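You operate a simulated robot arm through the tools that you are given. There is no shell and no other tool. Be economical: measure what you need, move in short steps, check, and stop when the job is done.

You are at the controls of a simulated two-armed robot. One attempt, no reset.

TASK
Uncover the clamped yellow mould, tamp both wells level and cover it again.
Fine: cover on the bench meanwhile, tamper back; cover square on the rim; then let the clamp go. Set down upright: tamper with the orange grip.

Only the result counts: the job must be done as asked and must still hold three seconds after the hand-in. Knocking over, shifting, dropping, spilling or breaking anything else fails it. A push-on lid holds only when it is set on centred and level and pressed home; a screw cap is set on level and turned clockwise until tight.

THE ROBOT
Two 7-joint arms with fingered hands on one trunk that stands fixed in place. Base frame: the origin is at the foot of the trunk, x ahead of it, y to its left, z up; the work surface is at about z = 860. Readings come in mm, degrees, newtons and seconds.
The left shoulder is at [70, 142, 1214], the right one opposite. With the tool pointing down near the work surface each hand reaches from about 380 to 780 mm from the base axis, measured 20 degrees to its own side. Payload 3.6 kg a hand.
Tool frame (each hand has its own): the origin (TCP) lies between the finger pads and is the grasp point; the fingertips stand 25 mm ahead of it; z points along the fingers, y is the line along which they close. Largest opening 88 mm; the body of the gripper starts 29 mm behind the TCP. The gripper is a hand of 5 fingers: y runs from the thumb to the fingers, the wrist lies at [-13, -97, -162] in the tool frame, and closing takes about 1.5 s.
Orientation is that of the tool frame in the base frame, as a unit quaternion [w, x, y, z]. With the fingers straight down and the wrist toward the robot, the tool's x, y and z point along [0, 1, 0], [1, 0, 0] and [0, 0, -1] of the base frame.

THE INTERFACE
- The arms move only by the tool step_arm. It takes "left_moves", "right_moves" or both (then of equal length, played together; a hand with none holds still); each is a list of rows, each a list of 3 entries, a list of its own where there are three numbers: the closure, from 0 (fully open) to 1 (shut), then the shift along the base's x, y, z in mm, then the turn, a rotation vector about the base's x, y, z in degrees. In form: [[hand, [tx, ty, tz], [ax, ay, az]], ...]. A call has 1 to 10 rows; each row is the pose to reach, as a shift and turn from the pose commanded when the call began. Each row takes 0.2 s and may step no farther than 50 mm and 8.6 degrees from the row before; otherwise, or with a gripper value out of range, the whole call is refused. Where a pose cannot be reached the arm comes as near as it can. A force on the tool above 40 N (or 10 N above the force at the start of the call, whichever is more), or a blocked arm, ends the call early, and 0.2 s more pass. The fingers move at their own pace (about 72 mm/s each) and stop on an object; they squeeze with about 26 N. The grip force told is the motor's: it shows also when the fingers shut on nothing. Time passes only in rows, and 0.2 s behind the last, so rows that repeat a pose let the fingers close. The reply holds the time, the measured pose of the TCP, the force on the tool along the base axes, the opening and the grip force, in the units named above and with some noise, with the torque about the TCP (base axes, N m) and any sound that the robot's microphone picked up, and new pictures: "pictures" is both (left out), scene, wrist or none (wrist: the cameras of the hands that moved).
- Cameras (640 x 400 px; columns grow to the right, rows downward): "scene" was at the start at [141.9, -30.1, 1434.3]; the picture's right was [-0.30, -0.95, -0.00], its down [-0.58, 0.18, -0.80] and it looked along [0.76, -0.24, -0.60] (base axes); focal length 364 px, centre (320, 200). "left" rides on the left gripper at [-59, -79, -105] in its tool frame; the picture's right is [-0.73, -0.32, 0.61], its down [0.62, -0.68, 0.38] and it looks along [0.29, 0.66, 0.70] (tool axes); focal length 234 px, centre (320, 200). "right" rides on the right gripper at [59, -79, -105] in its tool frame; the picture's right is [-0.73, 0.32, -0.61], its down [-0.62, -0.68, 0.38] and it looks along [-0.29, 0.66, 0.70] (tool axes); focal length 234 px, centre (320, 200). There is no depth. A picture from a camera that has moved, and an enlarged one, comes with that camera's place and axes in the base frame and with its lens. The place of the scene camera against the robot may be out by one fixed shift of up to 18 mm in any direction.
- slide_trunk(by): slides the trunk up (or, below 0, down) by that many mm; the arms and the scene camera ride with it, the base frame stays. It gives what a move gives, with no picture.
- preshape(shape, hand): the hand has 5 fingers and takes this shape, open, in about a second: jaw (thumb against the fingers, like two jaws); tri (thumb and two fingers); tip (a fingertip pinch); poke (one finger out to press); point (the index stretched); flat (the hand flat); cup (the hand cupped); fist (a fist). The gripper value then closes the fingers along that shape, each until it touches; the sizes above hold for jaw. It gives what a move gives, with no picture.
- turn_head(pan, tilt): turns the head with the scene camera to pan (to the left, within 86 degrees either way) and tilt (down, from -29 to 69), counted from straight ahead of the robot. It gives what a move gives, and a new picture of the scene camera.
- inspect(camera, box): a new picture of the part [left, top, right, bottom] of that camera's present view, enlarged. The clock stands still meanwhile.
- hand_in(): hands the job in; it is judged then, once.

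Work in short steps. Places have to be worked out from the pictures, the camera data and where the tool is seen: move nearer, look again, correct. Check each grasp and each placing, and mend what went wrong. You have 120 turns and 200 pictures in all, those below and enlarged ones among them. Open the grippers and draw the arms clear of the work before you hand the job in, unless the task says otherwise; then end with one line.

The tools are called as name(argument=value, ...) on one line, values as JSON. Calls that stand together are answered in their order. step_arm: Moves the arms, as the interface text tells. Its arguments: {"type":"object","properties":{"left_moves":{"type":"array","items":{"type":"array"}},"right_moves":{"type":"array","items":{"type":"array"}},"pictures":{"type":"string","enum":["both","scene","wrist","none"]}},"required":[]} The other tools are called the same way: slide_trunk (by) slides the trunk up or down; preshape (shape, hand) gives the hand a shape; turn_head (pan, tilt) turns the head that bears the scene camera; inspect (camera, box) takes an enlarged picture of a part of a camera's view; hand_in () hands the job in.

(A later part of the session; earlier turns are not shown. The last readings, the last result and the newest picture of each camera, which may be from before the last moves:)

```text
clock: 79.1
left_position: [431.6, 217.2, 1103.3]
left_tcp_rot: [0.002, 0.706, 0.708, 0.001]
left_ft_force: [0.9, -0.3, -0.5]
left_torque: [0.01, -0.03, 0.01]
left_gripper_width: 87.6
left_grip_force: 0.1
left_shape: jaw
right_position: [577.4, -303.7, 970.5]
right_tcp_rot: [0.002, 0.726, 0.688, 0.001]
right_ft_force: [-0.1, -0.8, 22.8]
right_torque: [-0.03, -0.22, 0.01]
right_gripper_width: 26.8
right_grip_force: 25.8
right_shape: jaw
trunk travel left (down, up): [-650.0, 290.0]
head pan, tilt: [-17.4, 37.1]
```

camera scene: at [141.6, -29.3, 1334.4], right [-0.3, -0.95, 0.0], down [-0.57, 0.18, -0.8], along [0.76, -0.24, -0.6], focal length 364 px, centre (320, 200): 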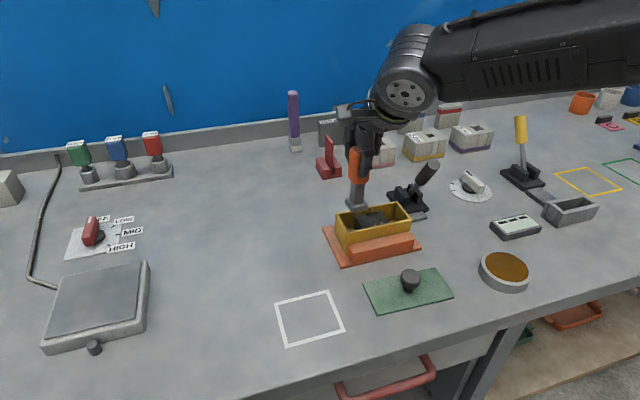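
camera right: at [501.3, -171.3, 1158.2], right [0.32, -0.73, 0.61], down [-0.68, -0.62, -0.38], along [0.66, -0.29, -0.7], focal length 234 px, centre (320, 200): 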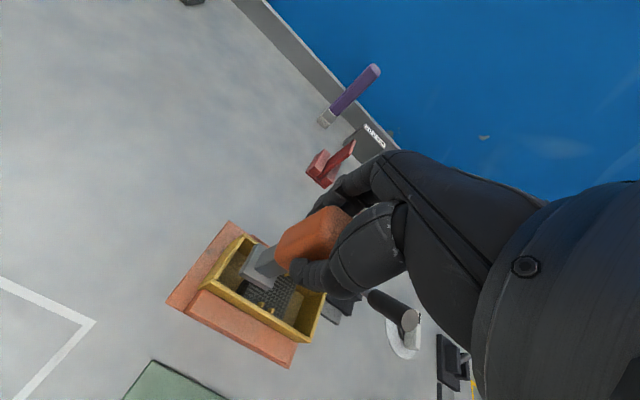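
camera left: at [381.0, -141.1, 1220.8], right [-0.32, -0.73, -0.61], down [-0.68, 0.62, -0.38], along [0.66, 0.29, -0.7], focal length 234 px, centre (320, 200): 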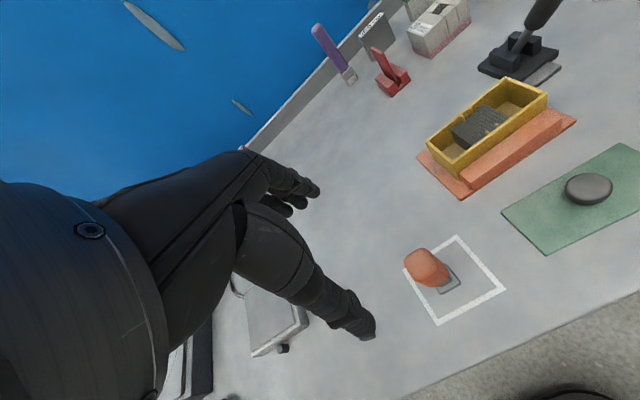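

step_arm(right_moves=[[1, [0, 0, -1], [0, 0, 0]], [1, [0, 0, -1], [0, 0, 0]], [1, [0, 0, 8], [0, 0, 0]], [1, [10, 0, 8], [0, 0, 0]], [1, [10, 0, 3], [0, 0, 0]], [1, [10, 0, 1], [0, 0, 0]], [1, [10, 0, -0.5], [0, 0, 0]], [1, [10, 0, -0.5], [0, 0, 0]]], pictures="none")

step_arm(right_moves=[[1, [0, 0, 8], [0, 0, 0]], [1, [0, 0, 40], [0, 0, 0]], [1, [0, 0, 75], [0, 0, 0]], [1, [-30, 15, 100], [0, 0, 0]], [1, [-30, 15, 100], [0, 0, 0]]], pictures="none")

inspect(camera="right", box=[130, 180, 290, 300])

```text
clock: 80.9
left_position: [429.0, 216.2, 1104.7]
left_tcp_rot: [0.003, 0.706, 0.708, 0.002]
left_ft_force: [0.2, 1.3, -0.2]
left_torque: [0.0, 0.01, 0.02]
left_gripper_width: 88.1
left_grip_force: 0.0
left_shape: jaw
right_position: [586.4, -304.3, 969.8]
right_tcp_rot: [0.003, 0.725, 0.688, 0.002]
right_ft_force: [-5.5, -5.0, 27.9]
right_torque: [-0.11, 0.0, -0.07]
right_gripper_width: 28.3
right_grip_force: 25.3
right_shape: jaw
trunk travel left (down, up): [-650.0, 290.0]
head pan, tilt: [-17.4, 37.1]
```

```text
clock: 82.1
left_position: [435.0, 215.3, 1103.1]
left_tcp_rot: [0.0, 0.706, 0.708, 0.0]
left_ft_force: [-0.3, -1.0, -0.3]
left_torque: [0.01, -0.03, 0.0]
left_gripper_width: 87.5
left_grip_force: 0.1
left_shape: jaw
right_position: [558.9, -290.6, 1064.7]
right_tcp_rot: [-0.001, 0.725, 0.688, -0.001]
right_ft_force: [0.7, 0.1, -2.6]
right_torque: [-0.01, -0.01, -0.02]
right_gripper_width: 26.5
right_grip_force: 26.0
right_shape: jaw
trunk travel left (down, up): [-650.0, 290.0]
head pan, tilt: [-17.4, 37.1]
```

```text
3.33 times, centred on (210, 240) of right
camera zoom: at [483.0, -227.3, 1170.4], right [0.28, -0.74, 0.61], down [-0.71, -0.59, -0.38], along [0.64, -0.32, -0.7], focal length 781 px, centre (687, 67)
```

zoom: 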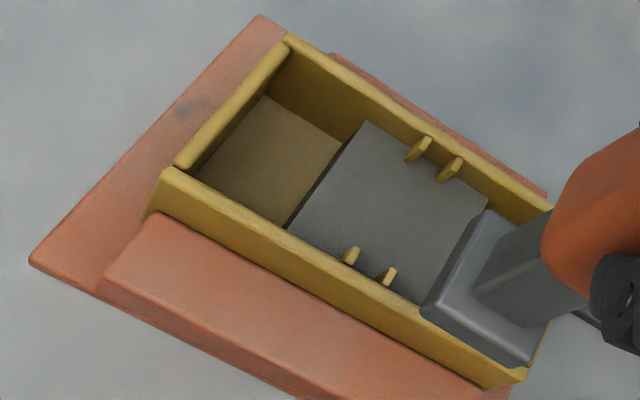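

To verify whether tamping changed the fill, I return to the earlier viewing pose and compare the same crops.

step_arm(right_moves=[[1, [9, -27, 37], [0, 0, 0]], [1, [18, -54, 74], [0, 0, 0]], [1, [27, -82.7, 112], [0, 0, 0]], [1, [27, -82.7, 112], [0, 0, 0]]], pictures="none")

inspect(camera="right", box=[70, 205, 130, 250])

inspect(camera="right", box=[145, 240, 205, 285])

```text
clock: 83.1
left_position: [434.4, 213.7, 1102.4]
left_tcp_rot: [0.0, 0.706, 0.708, 0.001]
left_ft_force: [0.2, 0.2, 0.4]
left_torque: [-0.03, 0.02, -0.01]
left_gripper_width: 87.7
left_grip_force: 0.1
left_shape: jaw
right_position: [589.1, -374.5, 1175.6]
right_tcp_rot: [0.0, 0.725, 0.689, 0.002]
right_ft_force: [-0.5, 0.3, -1.6]
right_torque: [0.02, -0.01, 0.0]
right_gripper_width: 26.6
right_grip_force: 25.7
right_shape: jaw
trunk travel left (down, up): [-650.0, 290.0]
head pan, tilt: [-17.4, 37.1]
```

```text
8.89 times, centred on (100, 228) of right
camera zoom: at [512.5, -311.0, 1282.6], right [0.28, -0.74, 0.61], down [-0.71, -0.59, -0.38], along [0.64, -0.32, -0.7], focal length 2082 px, centre (2276, -44)
```

zoom: 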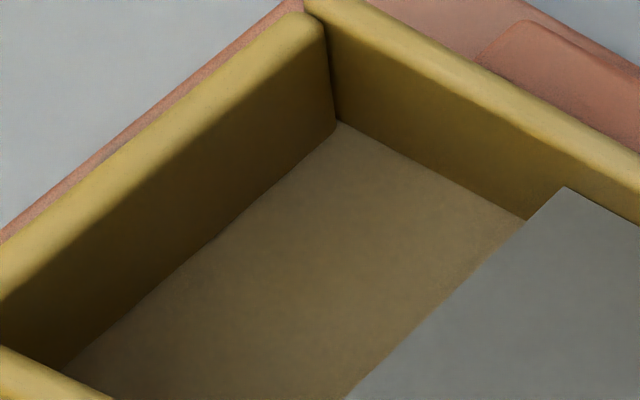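

```text
8.89 times, centred on (175, 262) of right
camera zoom: at [512.5, -311.0, 1282.6], right [0.28, -0.74, 0.61], down [-0.71, -0.59, -0.38], along [0.64, -0.32, -0.7], focal length 2082 px, centre (1609, -356)
```

zoom: 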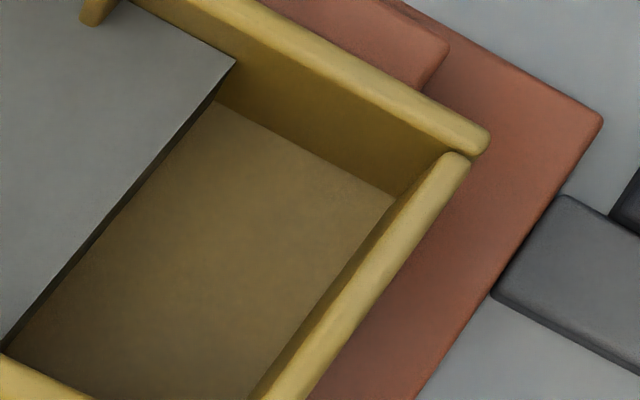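

The well floors look unchanged by the pressing, so I want to be sure the middle block isn't the loose material. I probe its left edge gently with the foot.

step_arm(right_moves=[[1, [-3, 34, -20], [0, 0, 0]], [1, [-5, 68, -50], [0, 0, 0]], [1, [-5, 101, -80], [0, 0, 0]], [1, [-5, 134, -110], [0, 0, 0]], [1, [-5, 134, -140], [0, 0, 0]], [1, [-5, 134, -152], [0, 0, 0]], [1, [-5, 134, -156], [0, 0, 0]], [1, [-5, 134, -158], [0, 0, 0]], [1, [-5, 134, -160], [0, 0, 0]], [1, [-5, 134, -160], [0, 0, 0]]], pictures="none")

inspect(camera="scene", box=[335, 185, 415, 245])

```text
clock: 85.3
left_position: [433.4, 216.3, 1103.0]
left_tcp_rot: [0.0, 0.707, 0.708, 0.001]
left_ft_force: [0.0, 0.5, -0.3]
left_torque: [0.0, 0.02, 0.01]
left_gripper_width: 87.6
left_grip_force: 0.1
left_shape: jaw
right_position: [582.3, -238.9, 1017.1]
right_tcp_rot: [0.0, 0.725, 0.689, 0.0]
right_ft_force: [-0.1, 0.0, -2.7]
right_torque: [-0.01, 0.0, -0.03]
right_gripper_width: 26.2
right_grip_force: 25.8
right_shape: jaw
trunk travel left (down, up): [-650.0, 290.0]
head pan, tilt: [-17.4, 37.1]
```

```text
6.67 times, centred on (375, 215) of scene
camera zoom: at [142.3, -30.2, 1334.3], right [-0.3, -0.95, 0.0], down [-0.58, 0.18, -0.8], along [0.76, -0.24, -0.6], focal length 2430 px, centre (-47, 100)
```

zoom: 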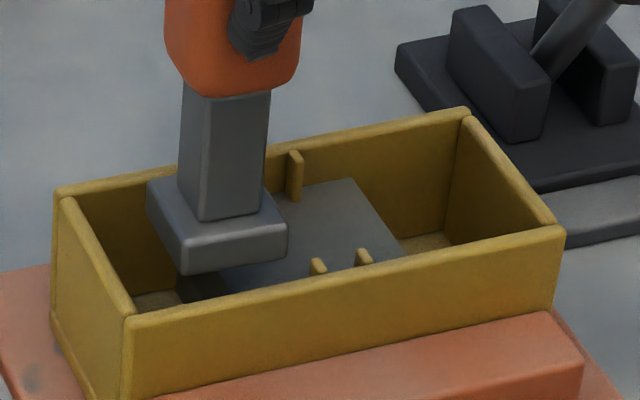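

Clear of the ribs, foot ≈920.5, no contact. I lower in 1–2 mm steps onto the block edge.

step_arm(right_moves=[[1, [0, 0, -2], [0, 0, 0]], [1, [0, 0, -4], [0, 0, 0]], [1, [0, 0, -6], [0, 0, 0]], [1, [0, 0, -7.5], [0, 0, 0]], [1, [0, 0, -7.5], [0, 0, 0]]], pictures="none")

```text
clock: 86.5
left_position: [433.5, 215.8, 1102.5]
left_tcp_rot: [0.0, 0.706, 0.708, 0.0]
left_ft_force: [0.0, -0.2, 0.3]
left_torque: [-0.01, 0.0, 0.02]
left_gripper_width: 87.7
left_grip_force: 0.0
left_shape: jaw
right_position: [582.5, -238.1, 1009.6]
right_tcp_rot: [0.001, 0.726, 0.688, 0.0]
right_ft_force: [-0.3, 0.2, -2.0]
right_torque: [-0.03, 0.01, -0.01]
right_gripper_width: 26.3
right_grip_force: 26.4
right_shape: jaw
trunk travel left (down, up): [-650.0, 290.0]
head pan, tilt: [-17.4, 37.1]
```

No contact at 913 either. Continue slowly.

step_arm(right_moves=[[1, [0, 0, -2], [0, 0, 0]], [1, [0, 0, -4], [0, 0, 0]], [1, [0, 0, -6], [0, 0, 0]], [1, [0, 0, -8], [0, 0, 0]], [1, [0, 0, -9], [0, 0, 0]], [1, [0, 0, -9], [0, 0, 0]]], pictures="none")

inspect(camera="scene", box=[335, 185, 415, 245])

inspect(camera="right", box=[200, 210, 300, 285])

```text
clock: 87.9
left_position: [433.5, 215.3, 1102.1]
left_tcp_rot: [0.0, 0.707, 0.707, -0.001]
left_ft_force: [0.3, -0.7, -0.1]
left_torque: [0.0, 0.0, -0.01]
left_gripper_width: 87.4
left_grip_force: 0.0
left_shape: jaw
right_position: [582.1, -238.2, 1000.8]
right_tcp_rot: [0.0, 0.726, 0.688, 0.0]
right_ft_force: [-1.0, -0.2, -1.5]
right_torque: [-0.01, 0.01, 0.0]
right_gripper_width: 26.4
right_grip_force: 26.4
right_shape: jaw
trunk travel left (down, up): [-650.0, 290.0]
head pan, tilt: [-17.4, 37.1]
```

```text
6.67 times, centred on (375, 215) of scene
camera zoom: at [142.3, -30.1, 1334.3], right [-0.3, -0.95, 0.0], down [-0.58, 0.18, -0.8], along [0.76, -0.24, -0.6], focal length 2430 px, centre (-47, 100)
```

zoom: 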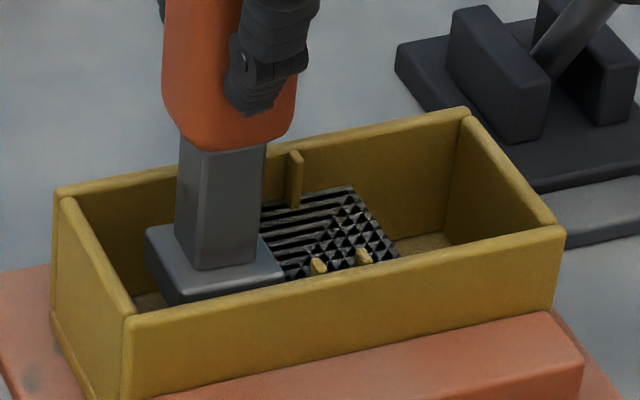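

```text
5.33 times, centred on (250, 248) of right
camera zoom: at [505.8, -176.2, 1106.9], right [0.28, -0.74, 0.61], down [-0.71, -0.59, -0.38], along [0.64, -0.32, -0.7], focal length 1249 px, centre (693, -53)
```

zoom: 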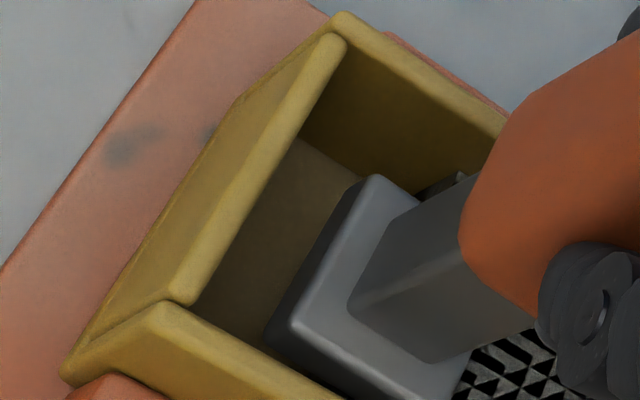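

The block has visibly sunk with almost no resistance — so it IS the loose fill. I lift the tamper and examine what state it's in.

step_arm(right_moves=[[1, [0, 0, 20], [0, 0, 0]], [1, [0, 0, 60], [0, 0, 0]], [1, [-15, -30, 90], [0, 0, 0]], [1, [0, -70, 120], [0, 0, 0]], [1, [5, -110, 150], [0, 0, 0]], [1, [5, -136, 175], [0, 0, 0]], [1, [5, -136, 175], [0, 0, 0]]], pictures="none")

inspect(camera="right", box=[80, 200, 210, 290])

inspect(camera="scene", box=[335, 185, 415, 245])

```text
refused: row 4 steps farther than a row can; nothing moved
```

```text
4.44 times, centred on (145, 245) of right
camera zoom: at [505.8, -176.2, 1106.9], right [0.28, -0.74, 0.61], down [-0.71, -0.59, -0.38], along [0.64, -0.32, -0.7], focal length 1041 px, centre (1098, 0)
```

zoom: 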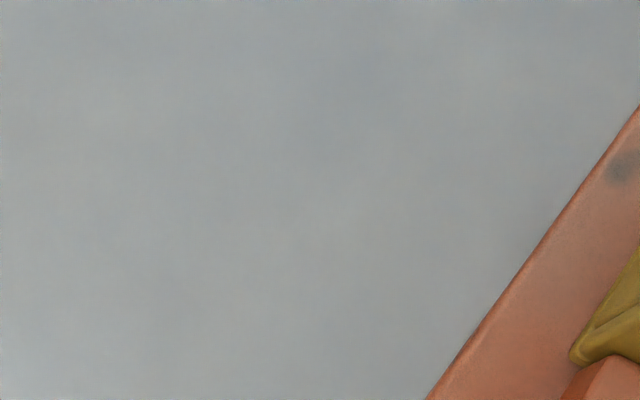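

```text
6.67 times, centred on (375, 215) of scene
camera zoom: at [142.3, -30.1, 1334.3], right [-0.3, -0.95, 0.0], down [-0.58, 0.18, -0.8], along [0.76, -0.24, -0.6], focal length 2430 px, centre (-47, 100)
```

zoom: 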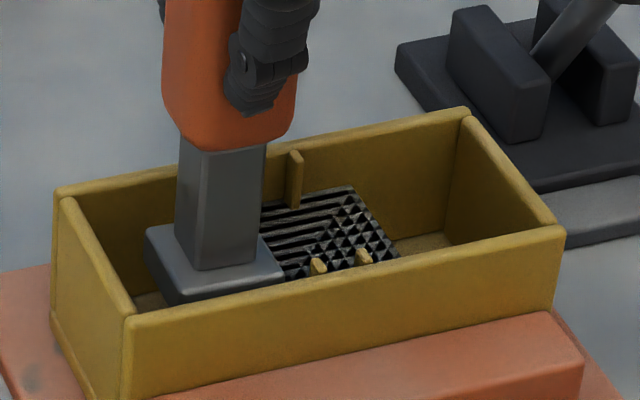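

Row too long. I lift straight up and inspect with the scene camera.

step_arm(right_moves=[[1, [0, 0, 20], [0, 0, 0]], [1, [0, 0, 60], [0, 0, 0]], [1, [0, 0, 95], [0, 0, 0]], [1, [0, 0, 95], [0, 0, 0]]], pictures="none")

inspect(camera="scene", box=[335, 185, 415, 245])

inspect(camera="right", box=[160, 200, 320, 320])

```text
clock: 88.9
left_position: [434.5, 215.7, 1103.3]
left_tcp_rot: [-0.001, 0.706, 0.708, 0.0]
left_ft_force: [0.0, -0.6, 0.1]
left_torque: [-0.02, -0.01, 0.03]
left_gripper_width: 87.6
left_grip_force: 0.0
left_shape: jaw
right_position: [581.1, -239.3, 1095.4]
right_tcp_rot: [0.0, 0.726, 0.688, -0.001]
right_ft_force: [0.3, -0.2, -2.4]
right_torque: [0.01, 0.02, -0.02]
right_gripper_width: 26.4
right_grip_force: 26.0
right_shape: jaw
trunk travel left (down, up): [-650.0, 290.0]
head pan, tilt: [-17.4, 37.1]
```

```text
6.67 times, centred on (375, 215) of scene
camera zoom: at [142.7, -30.2, 1334.2], right [-0.3, -0.95, 0.0], down [-0.58, 0.18, -0.8], along [0.76, -0.24, -0.6], focal length 2430 px, centre (-47, 100)
```

zoom: 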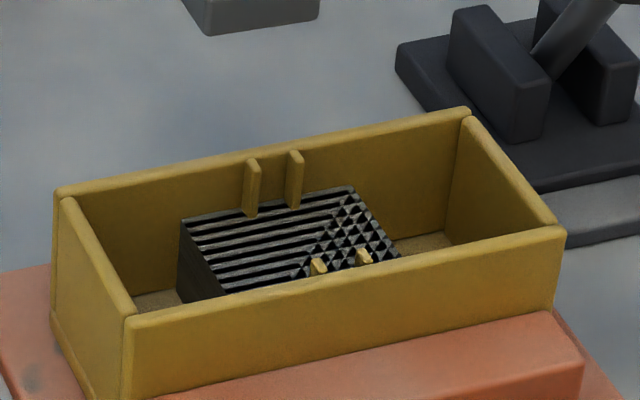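

```text
3.33 times, centred on (240, 260) of right
camera zoom: at [503.8, -176.3, 1201.4], right [0.28, -0.74, 0.61], down [-0.71, -0.59, -0.38], along [0.64, -0.32, -0.7], focal length 781 px, centre (587, 0)
```

zoom: 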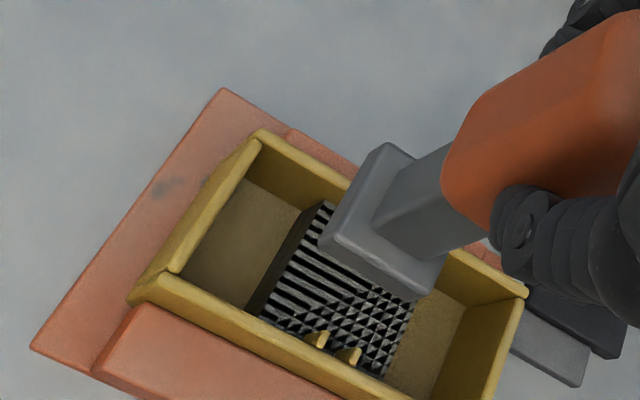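

The fill mound stays lowered (about 6 mm), so tamping works by pressing the mound. I go down again at the same spot and push it further, watching force.

step_arm(right_moves=[[1, [0, 0, -45], [0, 0, 0]], [1, [0, 0, -85], [0, 0, 0]], [1, [0, 0, -93], [0, 0, 0]], [1, [0, 0, -96], [0, 0, 0]], [1, [0, 0, -99], [0, 0, 0]], [1, [0, 0, -102], [0, 0, 0]], [1, [0, 0, -105], [0, 0, 0]], [1, [0, 0, -105], [0, 0, 0]]], pictures="none")

inspect(camera="scene", box=[335, 185, 415, 245])

```text
clock: 90.7
left_position: [433.6, 216.3, 1102.2]
left_tcp_rot: [0.0, 0.706, 0.708, 0.0]
left_ft_force: [-1.2, -0.4, 0.4]
left_torque: [-0.02, -0.01, 0.0]
left_gripper_width: 87.7
left_grip_force: 0.1
left_shape: jaw
right_position: [581.9, -237.9, 990.8]
right_tcp_rot: [0.0, 0.726, 0.688, 0.001]
right_ft_force: [0.2, 0.7, -2.9]
right_torque: [-0.04, 0.03, -0.02]
right_gripper_width: 26.3
right_grip_force: 26.4
right_shape: jaw
trunk travel left (down, up): [-650.0, 290.0]
head pan, tilt: [-17.4, 37.1]
```

```text
6.67 times, centred on (375, 215) of scene
camera zoom: at [142.3, -30.1, 1334.3], right [-0.3, -0.95, 0.0], down [-0.58, 0.18, -0.8], along [0.76, -0.24, -0.6], focal length 2430 px, centre (-47, 100)
```

zoom: 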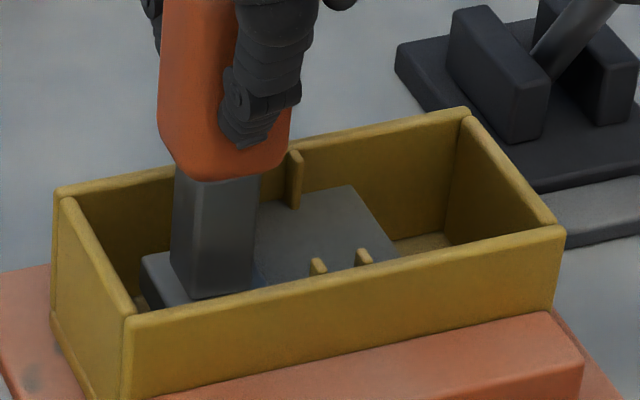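

The foot passed to 894 with no force and the rest of the block didn't sink further. I lift and look from above.

step_arm(right_moves=[[1, [0, 0, 30], [0, 0, 0]], [1, [0, 0, 75], [0, 0, 0]], [1, [0, 0, 105], [0, 0, 0]], [1, [-30, 30, 105], [0, 0, 0]], [1, [-60, 60, 105], [0, 0, 0]], [1, [-60, 60, 105], [0, 0, 0]]], pictures="none")

inspect(camera="scene", box=[335, 185, 415, 245])

inspect(camera="right", box=[230, 200, 390, 320])

```text
clock: 92.1
left_position: [434.3, 214.6, 1101.5]
left_tcp_rot: [-0.001, 0.706, 0.708, -0.001]
left_ft_force: [-0.5, -0.8, -0.3]
left_torque: [0.02, 0.02, 0.02]
left_gripper_width: 87.9
left_grip_force: 0.1
left_shape: jaw
right_position: [522.2, -180.4, 1095.9]
right_tcp_rot: [-0.001, 0.725, 0.689, 0.001]
right_ft_force: [-0.5, -0.9, -3.5]
right_torque: [0.01, 0.0, 0.04]
right_gripper_width: 26.3
right_grip_force: 26.1
right_shape: jaw
trunk travel left (down, up): [-650.0, 290.0]
head pan, tilt: [-17.4, 37.1]
```

```text
6.67 times, centred on (375, 215) of scene
camera zoom: at [143.1, -31.1, 1334.2], right [-0.3, -0.95, 0.0], down [-0.58, 0.18, -0.8], along [0.76, -0.24, -0.6], focal length 2430 px, centre (-47, 100)
```

zoom: 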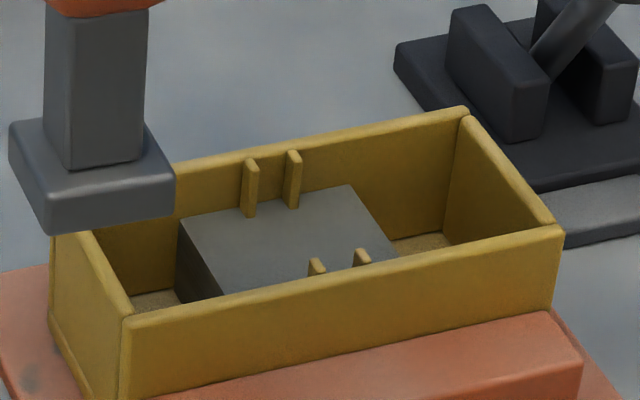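

```text
3.33 times, centred on (310, 260) of right
camera zoom: at [445.9, -116.5, 1201.2], right [0.28, -0.74, 0.61], down [-0.71, -0.59, -0.38], along [0.64, -0.32, -0.7], focal length 781 px, centre (353, 0)
```

zoom: 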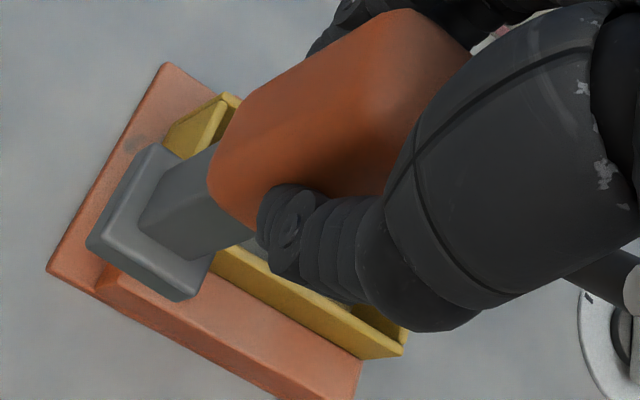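

The block now sits ~3 mm lower than at first and the foot passes through it, so it seems a soft fill that reacts when the foot works near the well's centre. I do the same on the right half (y≈-292), descending slowly.

step_arm(right_moves=[[1, [30, -37, 0], [0, 0, 0]], [1, [60, -74, 0], [0, 0, 0]], [1, [60, -112, -20], [0, 0, 0]], [1, [60, -112, -60], [0, 0, 0]], [1, [60, -112, -75], [0, 0, 0]], [1, [60, -112, -80], [0, 0, 0]], [1, [60, -112, -84], [0, 0, 0]], [1, [60, -112, -88], [0, 0, 0]], [1, [60, -112, -92], [0, 0, 0]], [1, [60, -112, -96], [0, 0, 0]]], pictures="none")

inspect(camera="scene", box=[335, 185, 415, 245])

```text
clock: 94.2
left_position: [432.5, 216.2, 1102.8]
left_tcp_rot: [0.001, 0.706, 0.708, -0.001]
left_ft_force: [0.6, -0.6, -0.5]
left_torque: [0.02, 0.02, -0.01]
left_gripper_width: 87.7
left_grip_force: 0.0
left_shape: jaw
right_position: [583.1, -292.0, 1009.7]
right_tcp_rot: [0.006, 0.725, 0.688, 0.006]
right_ft_force: [5.1, -4.6, 22.0]
right_torque: [-0.05, -0.03, -0.09]
right_gripper_width: 30.7
right_grip_force: 26.3
right_shape: jaw
trunk travel left (down, up): [-650.0, 290.0]
head pan, tilt: [-17.4, 37.1]
stopped in row 10 (right hand): the force on the tool passed its limit (the readings are from after the stop); the commanded pose is now the measured one
```

```text
6.67 times, centred on (375, 215) of scene
camera zoom: at [140.3, -29.6, 1334.5], right [-0.3, -0.95, 0.0], down [-0.57, 0.18, -0.8], along [0.76, -0.24, -0.6], focal length 2430 px, centre (-47, 100)
```

zoom: 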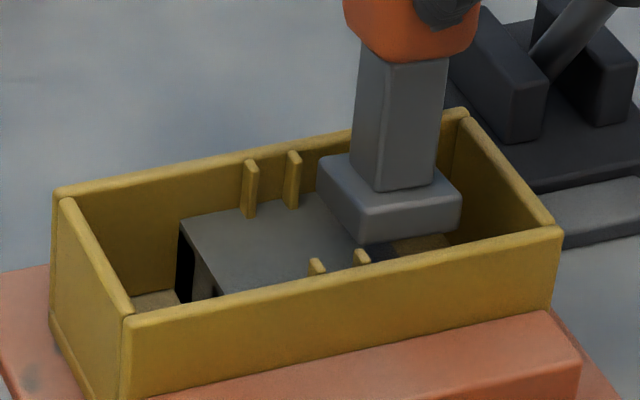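

The force pattern points to the foot's front-left corner hitting the front-right rib. I lift, check the grip, and shift 4 mm to the right.

step_arm(right_moves=[[1, [0, 0, 10], [0, 0, 0]], [1, [-1, -4, 20], [0, 0, 0]], [1, [-1, -4, 20], [0, 0, 0]]], pictures="none")

inspect(camera="right", box=[170, 190, 370, 350])

inspect(camera="scene", box=[335, 175, 425, 245])

```text
clock: 95.0
left_position: [433.4, 215.8, 1103.3]
left_tcp_rot: [-0.001, 0.706, 0.708, 0.0]
left_ft_force: [-0.3, 0.6, 0.2]
left_torque: [-0.04, 0.01, 0.02]
left_gripper_width: 87.8
left_grip_force: 0.0
left_shape: jaw
right_position: [582.1, -294.5, 1025.4]
right_tcp_rot: [0.002, 0.725, 0.689, 0.003]
right_ft_force: [-0.1, 0.0, -3.0]
right_torque: [-0.01, 0.01, -0.03]
right_gripper_width: 26.5
right_grip_force: 26.4
right_shape: jaw
trunk travel left (down, up): [-650.0, 290.0]
head pan, tilt: [-17.4, 37.1]
```

```text
2.50 times, centred on (270, 270) of right
camera zoom: at [505.5, -231.9, 1129.9], right [0.28, -0.74, 0.61], down [-0.71, -0.59, -0.39], along [0.65, -0.32, -0.69], focal length 585 px, centre (445, 25)
```

zoom: 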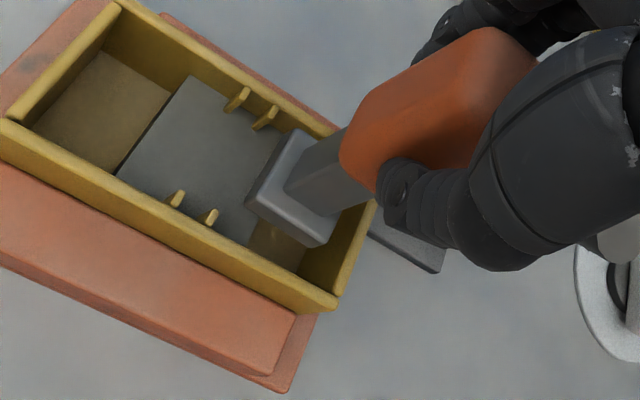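

```text
5.71 times, centred on (380, 210) of scene
camera zoom: at [142.3, -30.0, 1334.2], right [-0.3, -0.95, 0.0], down [-0.58, 0.18, -0.8], along [0.76, -0.24, -0.6], focal length 2082 px, centre (-23, 143)
```

zoom: 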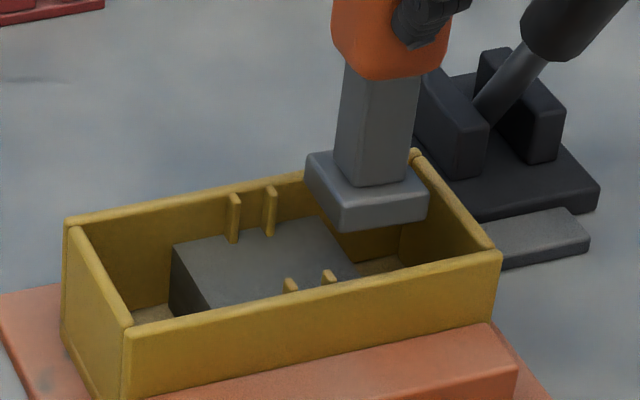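

Grip is still good. Comparing rib lengths over time, the fill has been dropping step by step with the tamping. I now descend at y≈-294.5 carefully.

step_arm(right_moves=[[1, [0, -1, -4], [0, 0, 0]], [1, [0, -1, -8], [0, 0, 0]], [1, [0, -1, -11], [0, 0, 0]], [1, [0, -1, -14], [0, 0, 0]], [1, [0, -1, -17], [0, 0, 0]], [1, [0, -1, -20], [0, 0, 0]], [1, [0, -1, -20], [0, 0, 0]]], pictures="none")

inspect(camera="scene", box=[335, 175, 425, 245])

```text
clock: 96.6
left_position: [434.0, 216.3, 1102.5]
left_tcp_rot: [0.0, 0.706, 0.708, 0.0]
left_ft_force: [-0.8, 0.1, 0.6]
left_torque: [0.0, 0.01, 0.02]
left_gripper_width: 87.4
left_grip_force: 0.2
left_shape: jaw
right_position: [583.4, -296.2, 1005.5]
right_tcp_rot: [0.004, 0.725, 0.688, 0.004]
right_ft_force: [0.1, 0.3, -1.6]
right_torque: [-0.01, 0.0, 0.06]
right_gripper_width: 26.6
right_grip_force: 25.4
right_shape: jaw
trunk travel left (down, up): [-650.0, 290.0]
head pan, tilt: [-17.4, 37.1]
```

```text
5.71 times, centred on (380, 210) of scene
camera zoom: at [142.3, -30.2, 1334.3], right [-0.3, -0.95, 0.0], down [-0.58, 0.18, -0.8], along [0.76, -0.24, -0.6], focal length 2082 px, centre (-23, 143)
```

zoom: 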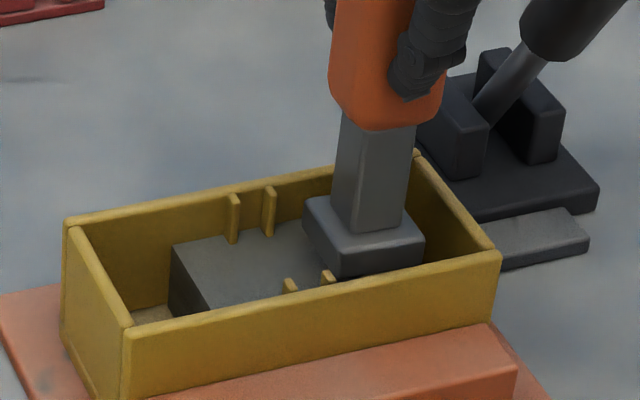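

A slight ~1 N resistance appears here (like before). I continue down slowly to feel it.

step_arm(right_moves=[[1, [0, 0, -2], [0, 0, 0]], [1, [0, 0, -4], [0, 0, 0]], [1, [0, 0, -6], [0, 0, 0]], [1, [0, 0, -8], [0, 0, 0]], [1, [0, 0, -10], [0, 0, 0]], [1, [0, 0, -10], [0, 0, 0]]], pictures="none")

inspect(camera="scene", box=[335, 175, 425, 245])

```text
clock: 98.0
left_position: [434.2, 215.5, 1101.1]
left_tcp_rot: [0.0, 0.707, 0.708, 0.0]
left_ft_force: [0.2, -0.4, 1.0]
left_torque: [-0.04, 0.0, 0.01]
left_gripper_width: 87.7
left_grip_force: 0.1
left_shape: jaw
right_position: [583.9, -296.3, 996.3]
right_tcp_rot: [0.004, 0.726, 0.688, 0.005]
right_ft_force: [-1.0, -0.4, -2.4]
right_torque: [0.0, -0.01, -0.02]
right_gripper_width: 26.7
right_grip_force: 25.3
right_shape: jaw
trunk travel left (down, up): [-650.0, 290.0]
head pan, tilt: [-17.4, 37.1]
```

```text
5.71 times, centred on (380, 210) of scene
camera zoom: at [142.3, -30.2, 1334.3], right [-0.3, -0.95, 0.0], down [-0.58, 0.18, -0.8], along [0.76, -0.24, -0.6], focal length 2082 px, centre (-23, 143)
```

zoom: 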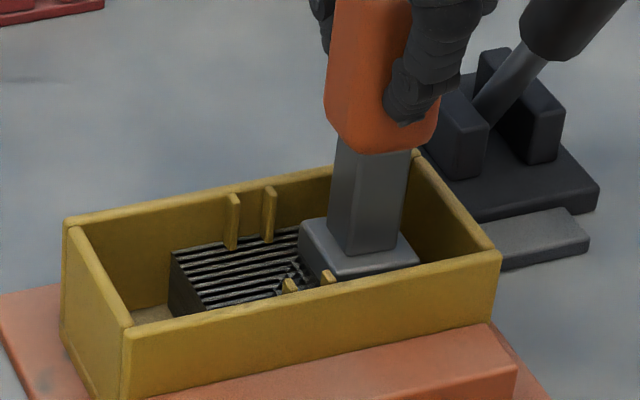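

The fill's top dropped again and now sits right at the foot's bottom level — the foot is pushing it. I keep pressing down here.

step_arm(right_moves=[[1, [0, 0, -2], [0, 0, 0]], [1, [0, 0, -4], [0, 0, 0]], [1, [0, 0, -6], [0, 0, 0]], [1, [0, 0, -8], [0, 0, 0]], [1, [0, 0, -10], [0, 0, 0]], [1, [0, 0, -10], [0, 0, 0]]], pictures="none")

inspect(camera="scene", box=[335, 175, 425, 245])

```text
clock: 99.4
left_position: [434.5, 216.8, 1102.5]
left_tcp_rot: [0.0, 0.707, 0.708, 0.0]
left_ft_force: [0.5, -0.5, 0.8]
left_torque: [-0.02, 0.03, 0.01]
left_gripper_width: 87.8
left_grip_force: 0.0
left_shape: jaw
right_position: [581.6, -295.5, 984.6]
right_tcp_rot: [0.003, 0.725, 0.688, 0.004]
right_ft_force: [-0.5, -0.5, -2.2]
right_torque: [0.01, 0.02, -0.03]
right_gripper_width: 26.7
right_grip_force: 26.4
right_shape: jaw
trunk travel left (down, up): [-650.0, 290.0]
head pan, tilt: [-17.4, 37.1]
```

```text
5.71 times, centred on (380, 210) of scene
camera zoom: at [142.3, -30.2, 1334.3], right [-0.3, -0.95, 0.0], down [-0.58, 0.18, -0.8], along [0.76, -0.24, -0.6], focal length 2082 px, centre (-23, 143)
```

zoom: 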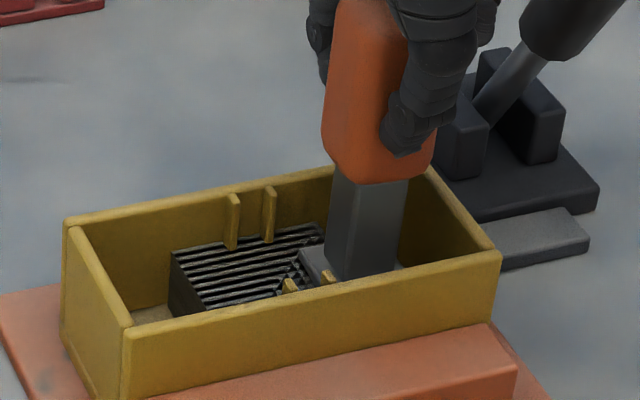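

The foot goes on through without resistance while the fill top holds. I finish the stroke to the firm bottom here, with passes toward front and back, then check the fill level.

step_arm(right_moves=[[1, [0, 0, -5], [0, 0, 0]], [1, [0, 0, -9], [0, 0, 0]], [1, [0, 0, -12], [0, 0, 0]], [1, [0, 0, -14], [0, 0, 0]], [1, [0, 0, -15.5], [0, 0, 0]], [1, [0, 0, -15.5], [0, 0, 0]]], pictures="none")

inspect(camera="scene", box=[335, 175, 425, 245])

```text
clock: 100.8
left_position: [433.0, 215.6, 1102.1]
left_tcp_rot: [0.001, 0.706, 0.708, 0.0]
left_ft_force: [-0.2, 0.3, 0.7]
left_torque: [0.04, -0.02, -0.01]
left_gripper_width: 87.6
left_grip_force: 0.2
left_shape: jaw
right_position: [582.3, -296.2, 971.0]
right_tcp_rot: [0.004, 0.725, 0.688, 0.003]
right_ft_force: [0.1, 0.3, 2.5]
right_torque: [0.0, -0.05, 0.03]
right_gripper_width: 26.5
right_grip_force: 25.8
right_shape: jaw
trunk travel left (down, up): [-650.0, 290.0]
head pan, tilt: [-17.4, 37.1]
```

```text
5.71 times, centred on (380, 210) of scene
camera zoom: at [141.5, -29.6, 1334.5], right [-0.3, -0.95, 0.0], down [-0.57, 0.18, -0.8], along [0.76, -0.24, -0.6], focal length 2082 px, centre (-23, 143)
```

zoom: 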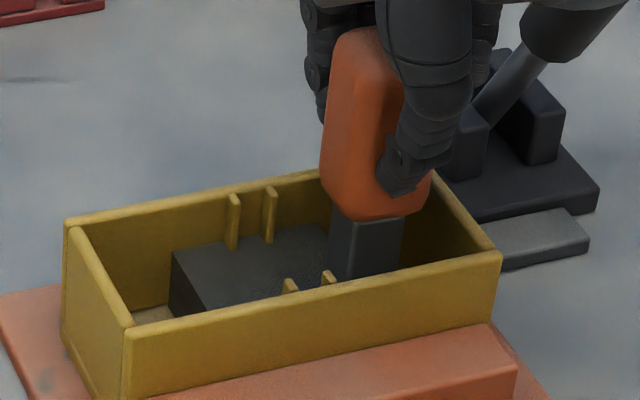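

Firm bottom reached (~5 N). I press to ~25 N here and toward back and front.

step_arm(right_moves=[[1, [0, 0, -2], [0, 0, 0]], [1, [0, 0, -2.5], [0, 0, 0]], [1, [0, 0, 8], [0, 0, 0]], [1, [5, 0, 8], [0, 0, 0]], [1, [5, 0, 1], [0, 0, 0]], [1, [5, 0, -2], [0, 0, 0]], [1, [5, 0, -2], [0, 0, 0]], [1, [0, 0, 8], [0, 0, 0]], [1, [-6, 0, 8], [0, 0, 0]], [1, [-6, 0, 1], [0, 0, 0]]], pictures="none")

step_arm(right_moves=[[1, [0, 0, -2.5], [0, 0, 0]], [1, [0, 0, -2.5], [0, 0, 0]], [1, [3, 0, 10], [0, 0, 0]], [1, [6, 0, 50], [0, 0, 0]], [1, [6, 0, 75], [0, 0, 0]], [1, [6, 38, 75], [0, 0, 0]], [1, [6, 65, 75], [0, 0, 0]], [1, [6, 65, 75], [0, 0, 0]]], pictures="none")

inspect(camera="scene", box=[335, 175, 425, 245])

```text
clock: 103.0
left_position: [435.1, 215.8, 1103.1]
left_tcp_rot: [-0.001, 0.706, 0.708, 0.0]
left_ft_force: [0.9, 0.2, 0.1]
left_torque: [-0.02, 0.0, 0.04]
left_gripper_width: 87.7
left_grip_force: 0.0
left_shape: jaw
right_position: [577.5, -294.8, 971.7]
right_tcp_rot: [0.002, 0.725, 0.688, 0.004]
right_ft_force: [0.6, 0.3, -3.0]
right_torque: [0.0, 0.03, 0.01]
right_gripper_width: 26.3
right_grip_force: 26.3
right_shape: jaw
trunk travel left (down, up): [-650.0, 290.0]
head pan, tilt: [-17.4, 37.1]
```

```text
clock: 104.8
left_position: [434.1, 215.1, 1102.5]
left_tcp_rot: [0.0, 0.707, 0.707, 0.001]
left_ft_force: [-0.4, 0.9, -1.0]
left_torque: [0.0, 0.01, 0.0]
left_gripper_width: 87.7
left_grip_force: 0.0
left_shape: jaw
right_position: [583.2, -233.1, 1045.6]
right_tcp_rot: [0.004, 0.725, 0.689, 0.004]
right_ft_force: [1.4, -0.5, -3.2]
right_torque: [0.04, 0.0, -0.01]
right_gripper_width: 26.5
right_grip_force: 26.1
right_shape: jaw
trunk travel left (down, up): [-650.0, 290.0]
head pan, tilt: [-17.4, 37.1]
```

```text
5.71 times, centred on (380, 210) of scene
camera zoom: at [142.2, -31.1, 1334.3], right [-0.3, -0.95, 0.0], down [-0.58, 0.18, -0.8], along [0.76, -0.24, -0.6], focal length 2082 px, centre (-23, 143)
```

zoom: 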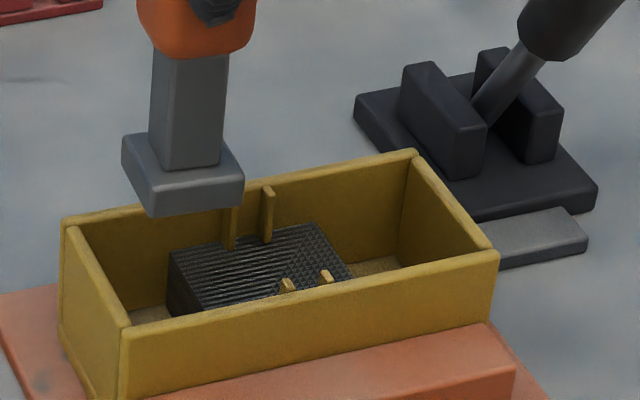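

Now the same full stroke on the left half at y≈-237, down to the firm bottom.

step_arm(right_moves=[[1, [-1, -4, -15], [0, 0, 0]], [1, [-1, -4, -25], [0, 0, 0]], [1, [-1, -4, -33], [0, 0, 0]], [1, [-1, -4, -41], [0, 0, 0]], [1, [-1, -4, -49], [0, 0, 0]], [1, [-1, -4, -57], [0, 0, 0]], [1, [-1, -4, -65], [0, 0, 0]], [1, [-1, -4, -71], [0, 0, 0]], [1, [-1, -4, -75], [0, 0, 0]], [1, [-1, -4, -75], [0, 0, 0]]], pictures="none")

step_arm(right_moves=[[1, [0, 0, -2], [0, 0, 0]], [1, [0, 0, -3], [0, 0, 0]], [1, [0, 0, -3], [0, 0, 0]]], pictures="none")

inspect(camera="scene", box=[335, 175, 425, 245])

```text
clock: 107.0
left_position: [433.5, 216.0, 1103.1]
left_tcp_rot: [0.001, 0.707, 0.707, 0.0]
left_ft_force: [0.0, 0.5, 0.2]
left_torque: [0.01, 0.0, 0.02]
left_gripper_width: 87.7
left_grip_force: 0.1
left_shape: jaw
right_position: [580.3, -233.1, 970.9]
right_tcp_rot: [0.003, 0.724, 0.689, 0.005]
right_ft_force: [-1.1, 1.2, 1.9]
right_torque: [0.02, -0.06, -0.01]
right_gripper_width: 26.4
right_grip_force: 26.2
right_shape: jaw
trunk travel left (down, up): [-650.0, 290.0]
head pan, tilt: [-17.4, 37.1]
```

```text
clock: 107.8
left_position: [432.3, 217.8, 1104.1]
left_tcp_rot: [0.001, 0.707, 0.708, 0.001]
left_ft_force: [0.1, 0.6, 0.3]
left_torque: [0.01, 0.05, -0.01]
left_gripper_width: 87.9
left_grip_force: 0.0
left_shape: jaw
right_position: [578.0, -235.5, 968.9]
right_tcp_rot: [0.005, 0.726, 0.688, 0.005]
right_ft_force: [-0.5, 1.9, 12.1]
right_torque: [0.02, -0.12, 0.06]
right_gripper_width: 26.4
right_grip_force: 26.1
right_shape: jaw
trunk travel left (down, up): [-650.0, 290.0]
head pan, tilt: [-17.4, 37.1]
```

```text
5.71 times, centred on (380, 210) of scene
camera zoom: at [139.6, -28.7, 1334.7], right [-0.3, -0.95, 0.0], down [-0.57, 0.18, -0.8], along [0.76, -0.24, -0.6], focal length 2082 px, centre (-23, 143)
```

zoom: 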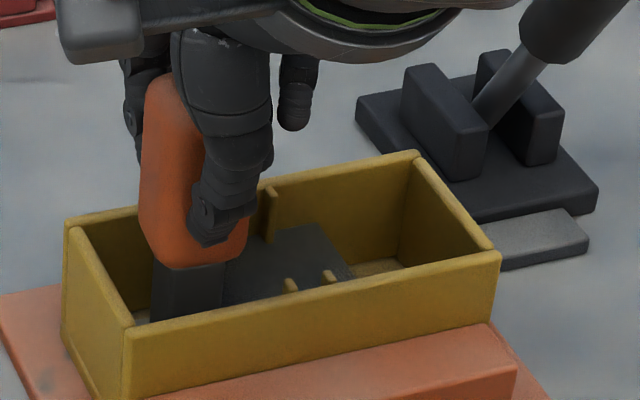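

No further drop — the fill has settled at its limit on this side. For thoroughness I make one full-pressure stroke at each well's middle (y≈-230 and ≈-300), starting from above.

step_arm(right_moves=[[1, [3, 2, 25], [0, 0, 0]], [1, [3, 5, 60], [0, 0, 0]], [1, [3, 6, 45], [0, 0, 0]], [1, [3, 6, 35], [0, 0, 0]], [1, [3, 6, 20], [0, 0, 0]], [1, [3, 6, 10], [0, 0, 0]], [1, [3, 6, 3], [0, 0, 0]], [1, [3, 6, 0], [0, 0, 0]], [1, [3, 6, -2], [0, 0, 0]], [1, [3, 6, -2], [0, 0, 0]]], pictures="none")

step_arm(right_moves=[[1, [0, 0, 12], [0, 0, 0]], [1, [0, 0, 50], [0, 0, 0]], [1, [0, -8, 75], [0, 0, 0]], [1, [0, -40, 75], [0, 0, 0]], [1, [0, -71, 75], [0, 0, 0]], [1, [0, -71, 50], [0, 0, 0]], [1, [0, -71, 42], [0, 0, 0]], [1, [0, -71, 30], [0, 0, 0]], [1, [0, -71, 15], [0, 0, 0]], [1, [0, -71, 6], [0, 0, 0]]], pictures="none")

step_arm(right_moves=[[1, [0, 0, -3], [0, 0, 0]], [1, [0, 0, -6], [0, 0, 0]], [1, [0, 0, -7.5], [0, 0, 0]], [1, [0, 0, -7.5], [0, 0, 0]]], pictures="none")

```text
clock: 110.0
left_position: [431.5, 217.8, 1104.1]
left_tcp_rot: [0.003, 0.706, 0.708, 0.001]
left_ft_force: [0.6, 0.7, -0.3]
left_torque: [-0.01, 0.0, 0.03]
left_gripper_width: 87.7
left_grip_force: 0.0
left_shape: jaw
right_position: [582.2, -228.4, 968.3]
right_tcp_rot: [0.006, 0.725, 0.688, 0.006]
right_ft_force: [1.4, -1.6, 21.3]
right_torque: [-0.05, -0.21, 0.02]
right_gripper_width: 26.7
right_grip_force: 25.9
right_shape: jaw
trunk travel left (down, up): [-650.0, 290.0]
head pan, tilt: [-17.4, 37.1]
```

```text
clock: 112.2
left_position: [434.5, 215.4, 1102.4]
left_tcp_rot: [0.0, 0.706, 0.708, 0.0]
left_ft_force: [0.0, 0.0, 0.0]
left_torque: [0.03, 0.02, 0.02]
left_gripper_width: 87.7
left_grip_force: 0.0
left_shape: jaw
right_position: [587.0, -303.2, 972.9]
right_tcp_rot: [0.003, 0.725, 0.688, 0.005]
right_ft_force: [0.8, 0.6, -2.1]
right_torque: [-0.01, 0.0, -0.01]
right_gripper_width: 25.7
right_grip_force: 26.1
right_shape: jaw
trunk travel left (down, up): [-650.0, 290.0]
head pan, tilt: [-17.4, 37.1]
```

```text
clock: 113.2
left_position: [431.5, 217.0, 1103.1]
left_tcp_rot: [0.002, 0.706, 0.708, -0.001]
left_ft_force: [0.8, -0.2, -0.3]
left_torque: [0.02, 0.0, -0.01]
left_gripper_width: 87.9
left_grip_force: 0.1
left_shape: jaw
right_position: [583.5, -299.5, 968.2]
right_tcp_rot: [0.007, 0.726, 0.688, 0.006]
right_ft_force: [6.8, -5.2, 26.3]
right_torque: [-0.13, -0.41, -0.07]
right_gripper_width: 27.7
right_grip_force: 26.4
right_shape: jaw
trunk travel left (down, up): [-650.0, 290.0]
head pan, tilt: [-17.4, 37.1]
```

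Both pressed firmly. I lift the tamper out and check the fill level and the grip.

step_arm(right_moves=[[1, [0, 0, 15], [0, 0, 0]], [1, [0, 0, 55], [0, 0, 0]], [1, [0, 0, 95], [0, 0, 0]], [1, [-20, 15, 110], [0, 0, 0]], [1, [-20, 15, 110], [0, 0, 0]]], pictures="none")

inspect(camera="scene", box=[335, 175, 425, 245])

inspect(camera="right", box=[130, 180, 340, 330])

```text
clock: 114.4
left_position: [434.2, 215.4, 1103.3]
left_tcp_rot: [-0.001, 0.707, 0.707, -0.001]
left_ft_force: [-0.4, -0.1, 0.8]
left_torque: [0.04, -0.01, 0.03]
left_gripper_width: 87.5
left_grip_force: 0.1
left_shape: jaw
right_position: [566.6, -288.0, 1075.6]
right_tcp_rot: [0.002, 0.725, 0.688, 0.003]
right_ft_force: [0.8, 0.0, -2.9]
right_torque: [-0.01, 0.06, -0.03]
right_gripper_width: 25.9
right_grip_force: 26.4
right_shape: jaw
trunk travel left (down, up): [-650.0, 290.0]
head pan, tilt: [-17.4, 37.1]
```

```text
5.71 times, centred on (380, 210) of scene
camera zoom: at [142.6, -30.4, 1334.2], right [-0.3, -0.95, 0.0], down [-0.58, 0.18, -0.8], along [0.76, -0.24, -0.6], focal length 2082 px, centre (-23, 143)
```

zoom: 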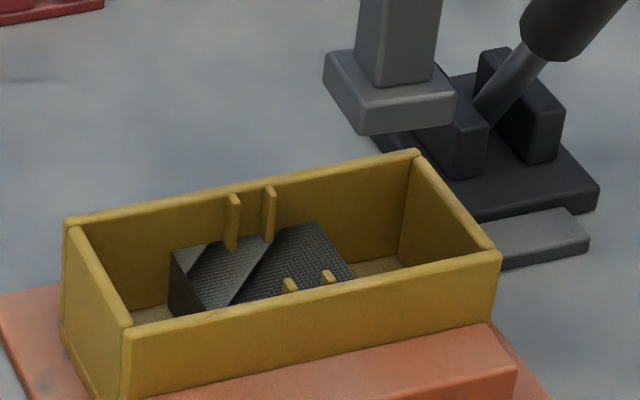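

```text
2.67 times, centred on (235, 255) of right
camera zoom: at [489.2, -224.9, 1180.2], right [0.28, -0.74, 0.61], down [-0.71, -0.59, -0.39], along [0.65, -0.32, -0.69], focal length 624 px, centre (547, 53)
```

zoom: 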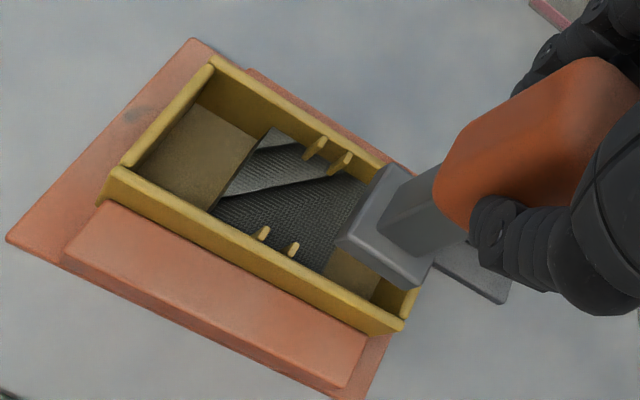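

Fill level is unchanged by further strokes, so tamping is complete. I carry the tamper back over its square.

step_arm(right_moves=[[1, [-21, 36, 0], [0, 0, 0]], [1, [-42, 72, 0], [0, 0, 0]], [1, [-63, 108, 0], [0, 0, 0]], [1, [-84, 144, 0], [0, 0, 0]], [1, [-105, 178, 0], [0, 0, 0]], [1, [-105, 178, -40], [0, 0, 0]], [1, [-105, 178, -80], [0, 0, 0]], [1, [-105, 178, -105], [0, 0, 0]], [1, [-105, 178, -105], [0, 0, 0]]], pictures="wrist")

```text
clock: 116.4
left_position: [433.6, 216.0, 1103.1]
left_tcp_rot: [0.0, 0.706, 0.708, 0.0]
left_ft_force: [0.1, 0.1, -0.8]
left_torque: [0.01, -0.03, 0.04]
left_gripper_width: 87.9
left_grip_force: 0.1
left_shape: jaw
right_position: [457.5, -108.3, 968.3]
right_tcp_rot: [0.003, 0.726, 0.688, 0.003]
right_ft_force: [0.1, -1.1, -2.3]
right_torque: [-0.01, 0.01, 0.01]
right_gripper_width: 26.2
right_grip_force: 25.7
right_shape: jaw
trunk travel left (down, up): [-650.0, 290.0]
head pan, tilt: [-17.4, 37.1]
camera right: at [380.0, -44.7, 1072.9], right [0.28, -0.74, 0.61], down [-0.71, -0.59, -0.39], along [0.65, -0.32, -0.69], focal length 234 px, centre (320, 200)
```

right: 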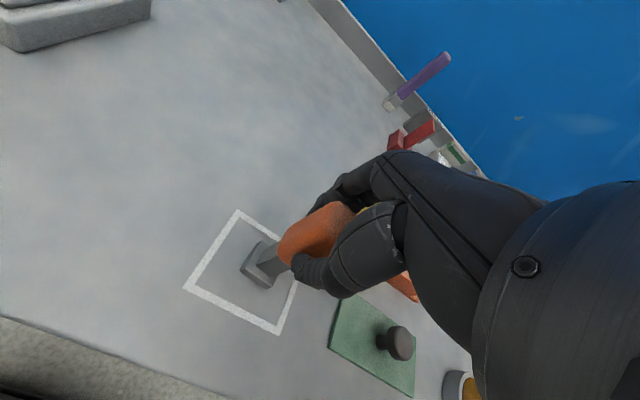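

The foot is over the square. I lower in fine steps until the bench takes the weight.

step_arm(right_moves=[[1, [2, 0, -4], [0, 0, 0]], [1, [2, 0, -7], [0, 0, 0]], [1, [2, 0, -9], [0, 0, 0]], [1, [2, 0, -11], [0, 0, 0]], [1, [2, 0, -11], [0, 0, 0]]], pictures="none")

```text
clock: 117.6
left_position: [434.3, 216.9, 1102.5]
left_tcp_rot: [0.0, 0.706, 0.708, 0.0]
left_ft_force: [-0.2, -0.4, -0.1]
left_torque: [-0.02, 0.02, -0.01]
left_gripper_width: 87.5
left_grip_force: 0.0
left_shape: jaw
right_position: [459.8, -106.9, 959.2]
right_tcp_rot: [0.004, 0.725, 0.688, 0.005]
right_ft_force: [-0.2, 0.5, -3.0]
right_torque: [0.03, -0.03, -0.05]
right_gripper_width: 26.3
right_grip_force: 25.4
right_shape: jaw
trunk travel left (down, up): [-650.0, 290.0]
head pan, tilt: [-17.4, 37.1]
```

step_arm(right_moves=[[1, [0, 0, -1.5], [0, 0, 0]], [1, [0, 0, -3], [0, 0, 0]], [1, [0, 0, -4.5], [0, 0, 0]], [1, [0, 0, -6], [0, 0, 0]], [1, [0, 0, -6], [0, 0, 0]]], pictures="none")

```text
clock: 118.8
left_position: [433.5, 217.8, 1102.2]
left_tcp_rot: [0.001, 0.706, 0.708, 0.0]
left_ft_force: [-0.8, -0.6, -0.5]
left_torque: [-0.01, -0.01, 0.03]
left_gripper_width: 87.6
left_grip_force: 0.0
left_shape: jaw
right_position: [461.3, -106.2, 953.1]
right_tcp_rot: [0.003, 0.725, 0.689, 0.004]
right_ft_force: [-1.3, 2.3, 8.4]
right_torque: [0.0, -0.09, 0.0]
right_gripper_width: 26.2
right_grip_force: 25.7
right_shape: jaw
trunk travel left (down, up): [-650.0, 290.0]
head pan, tilt: [-17.4, 37.1]
```

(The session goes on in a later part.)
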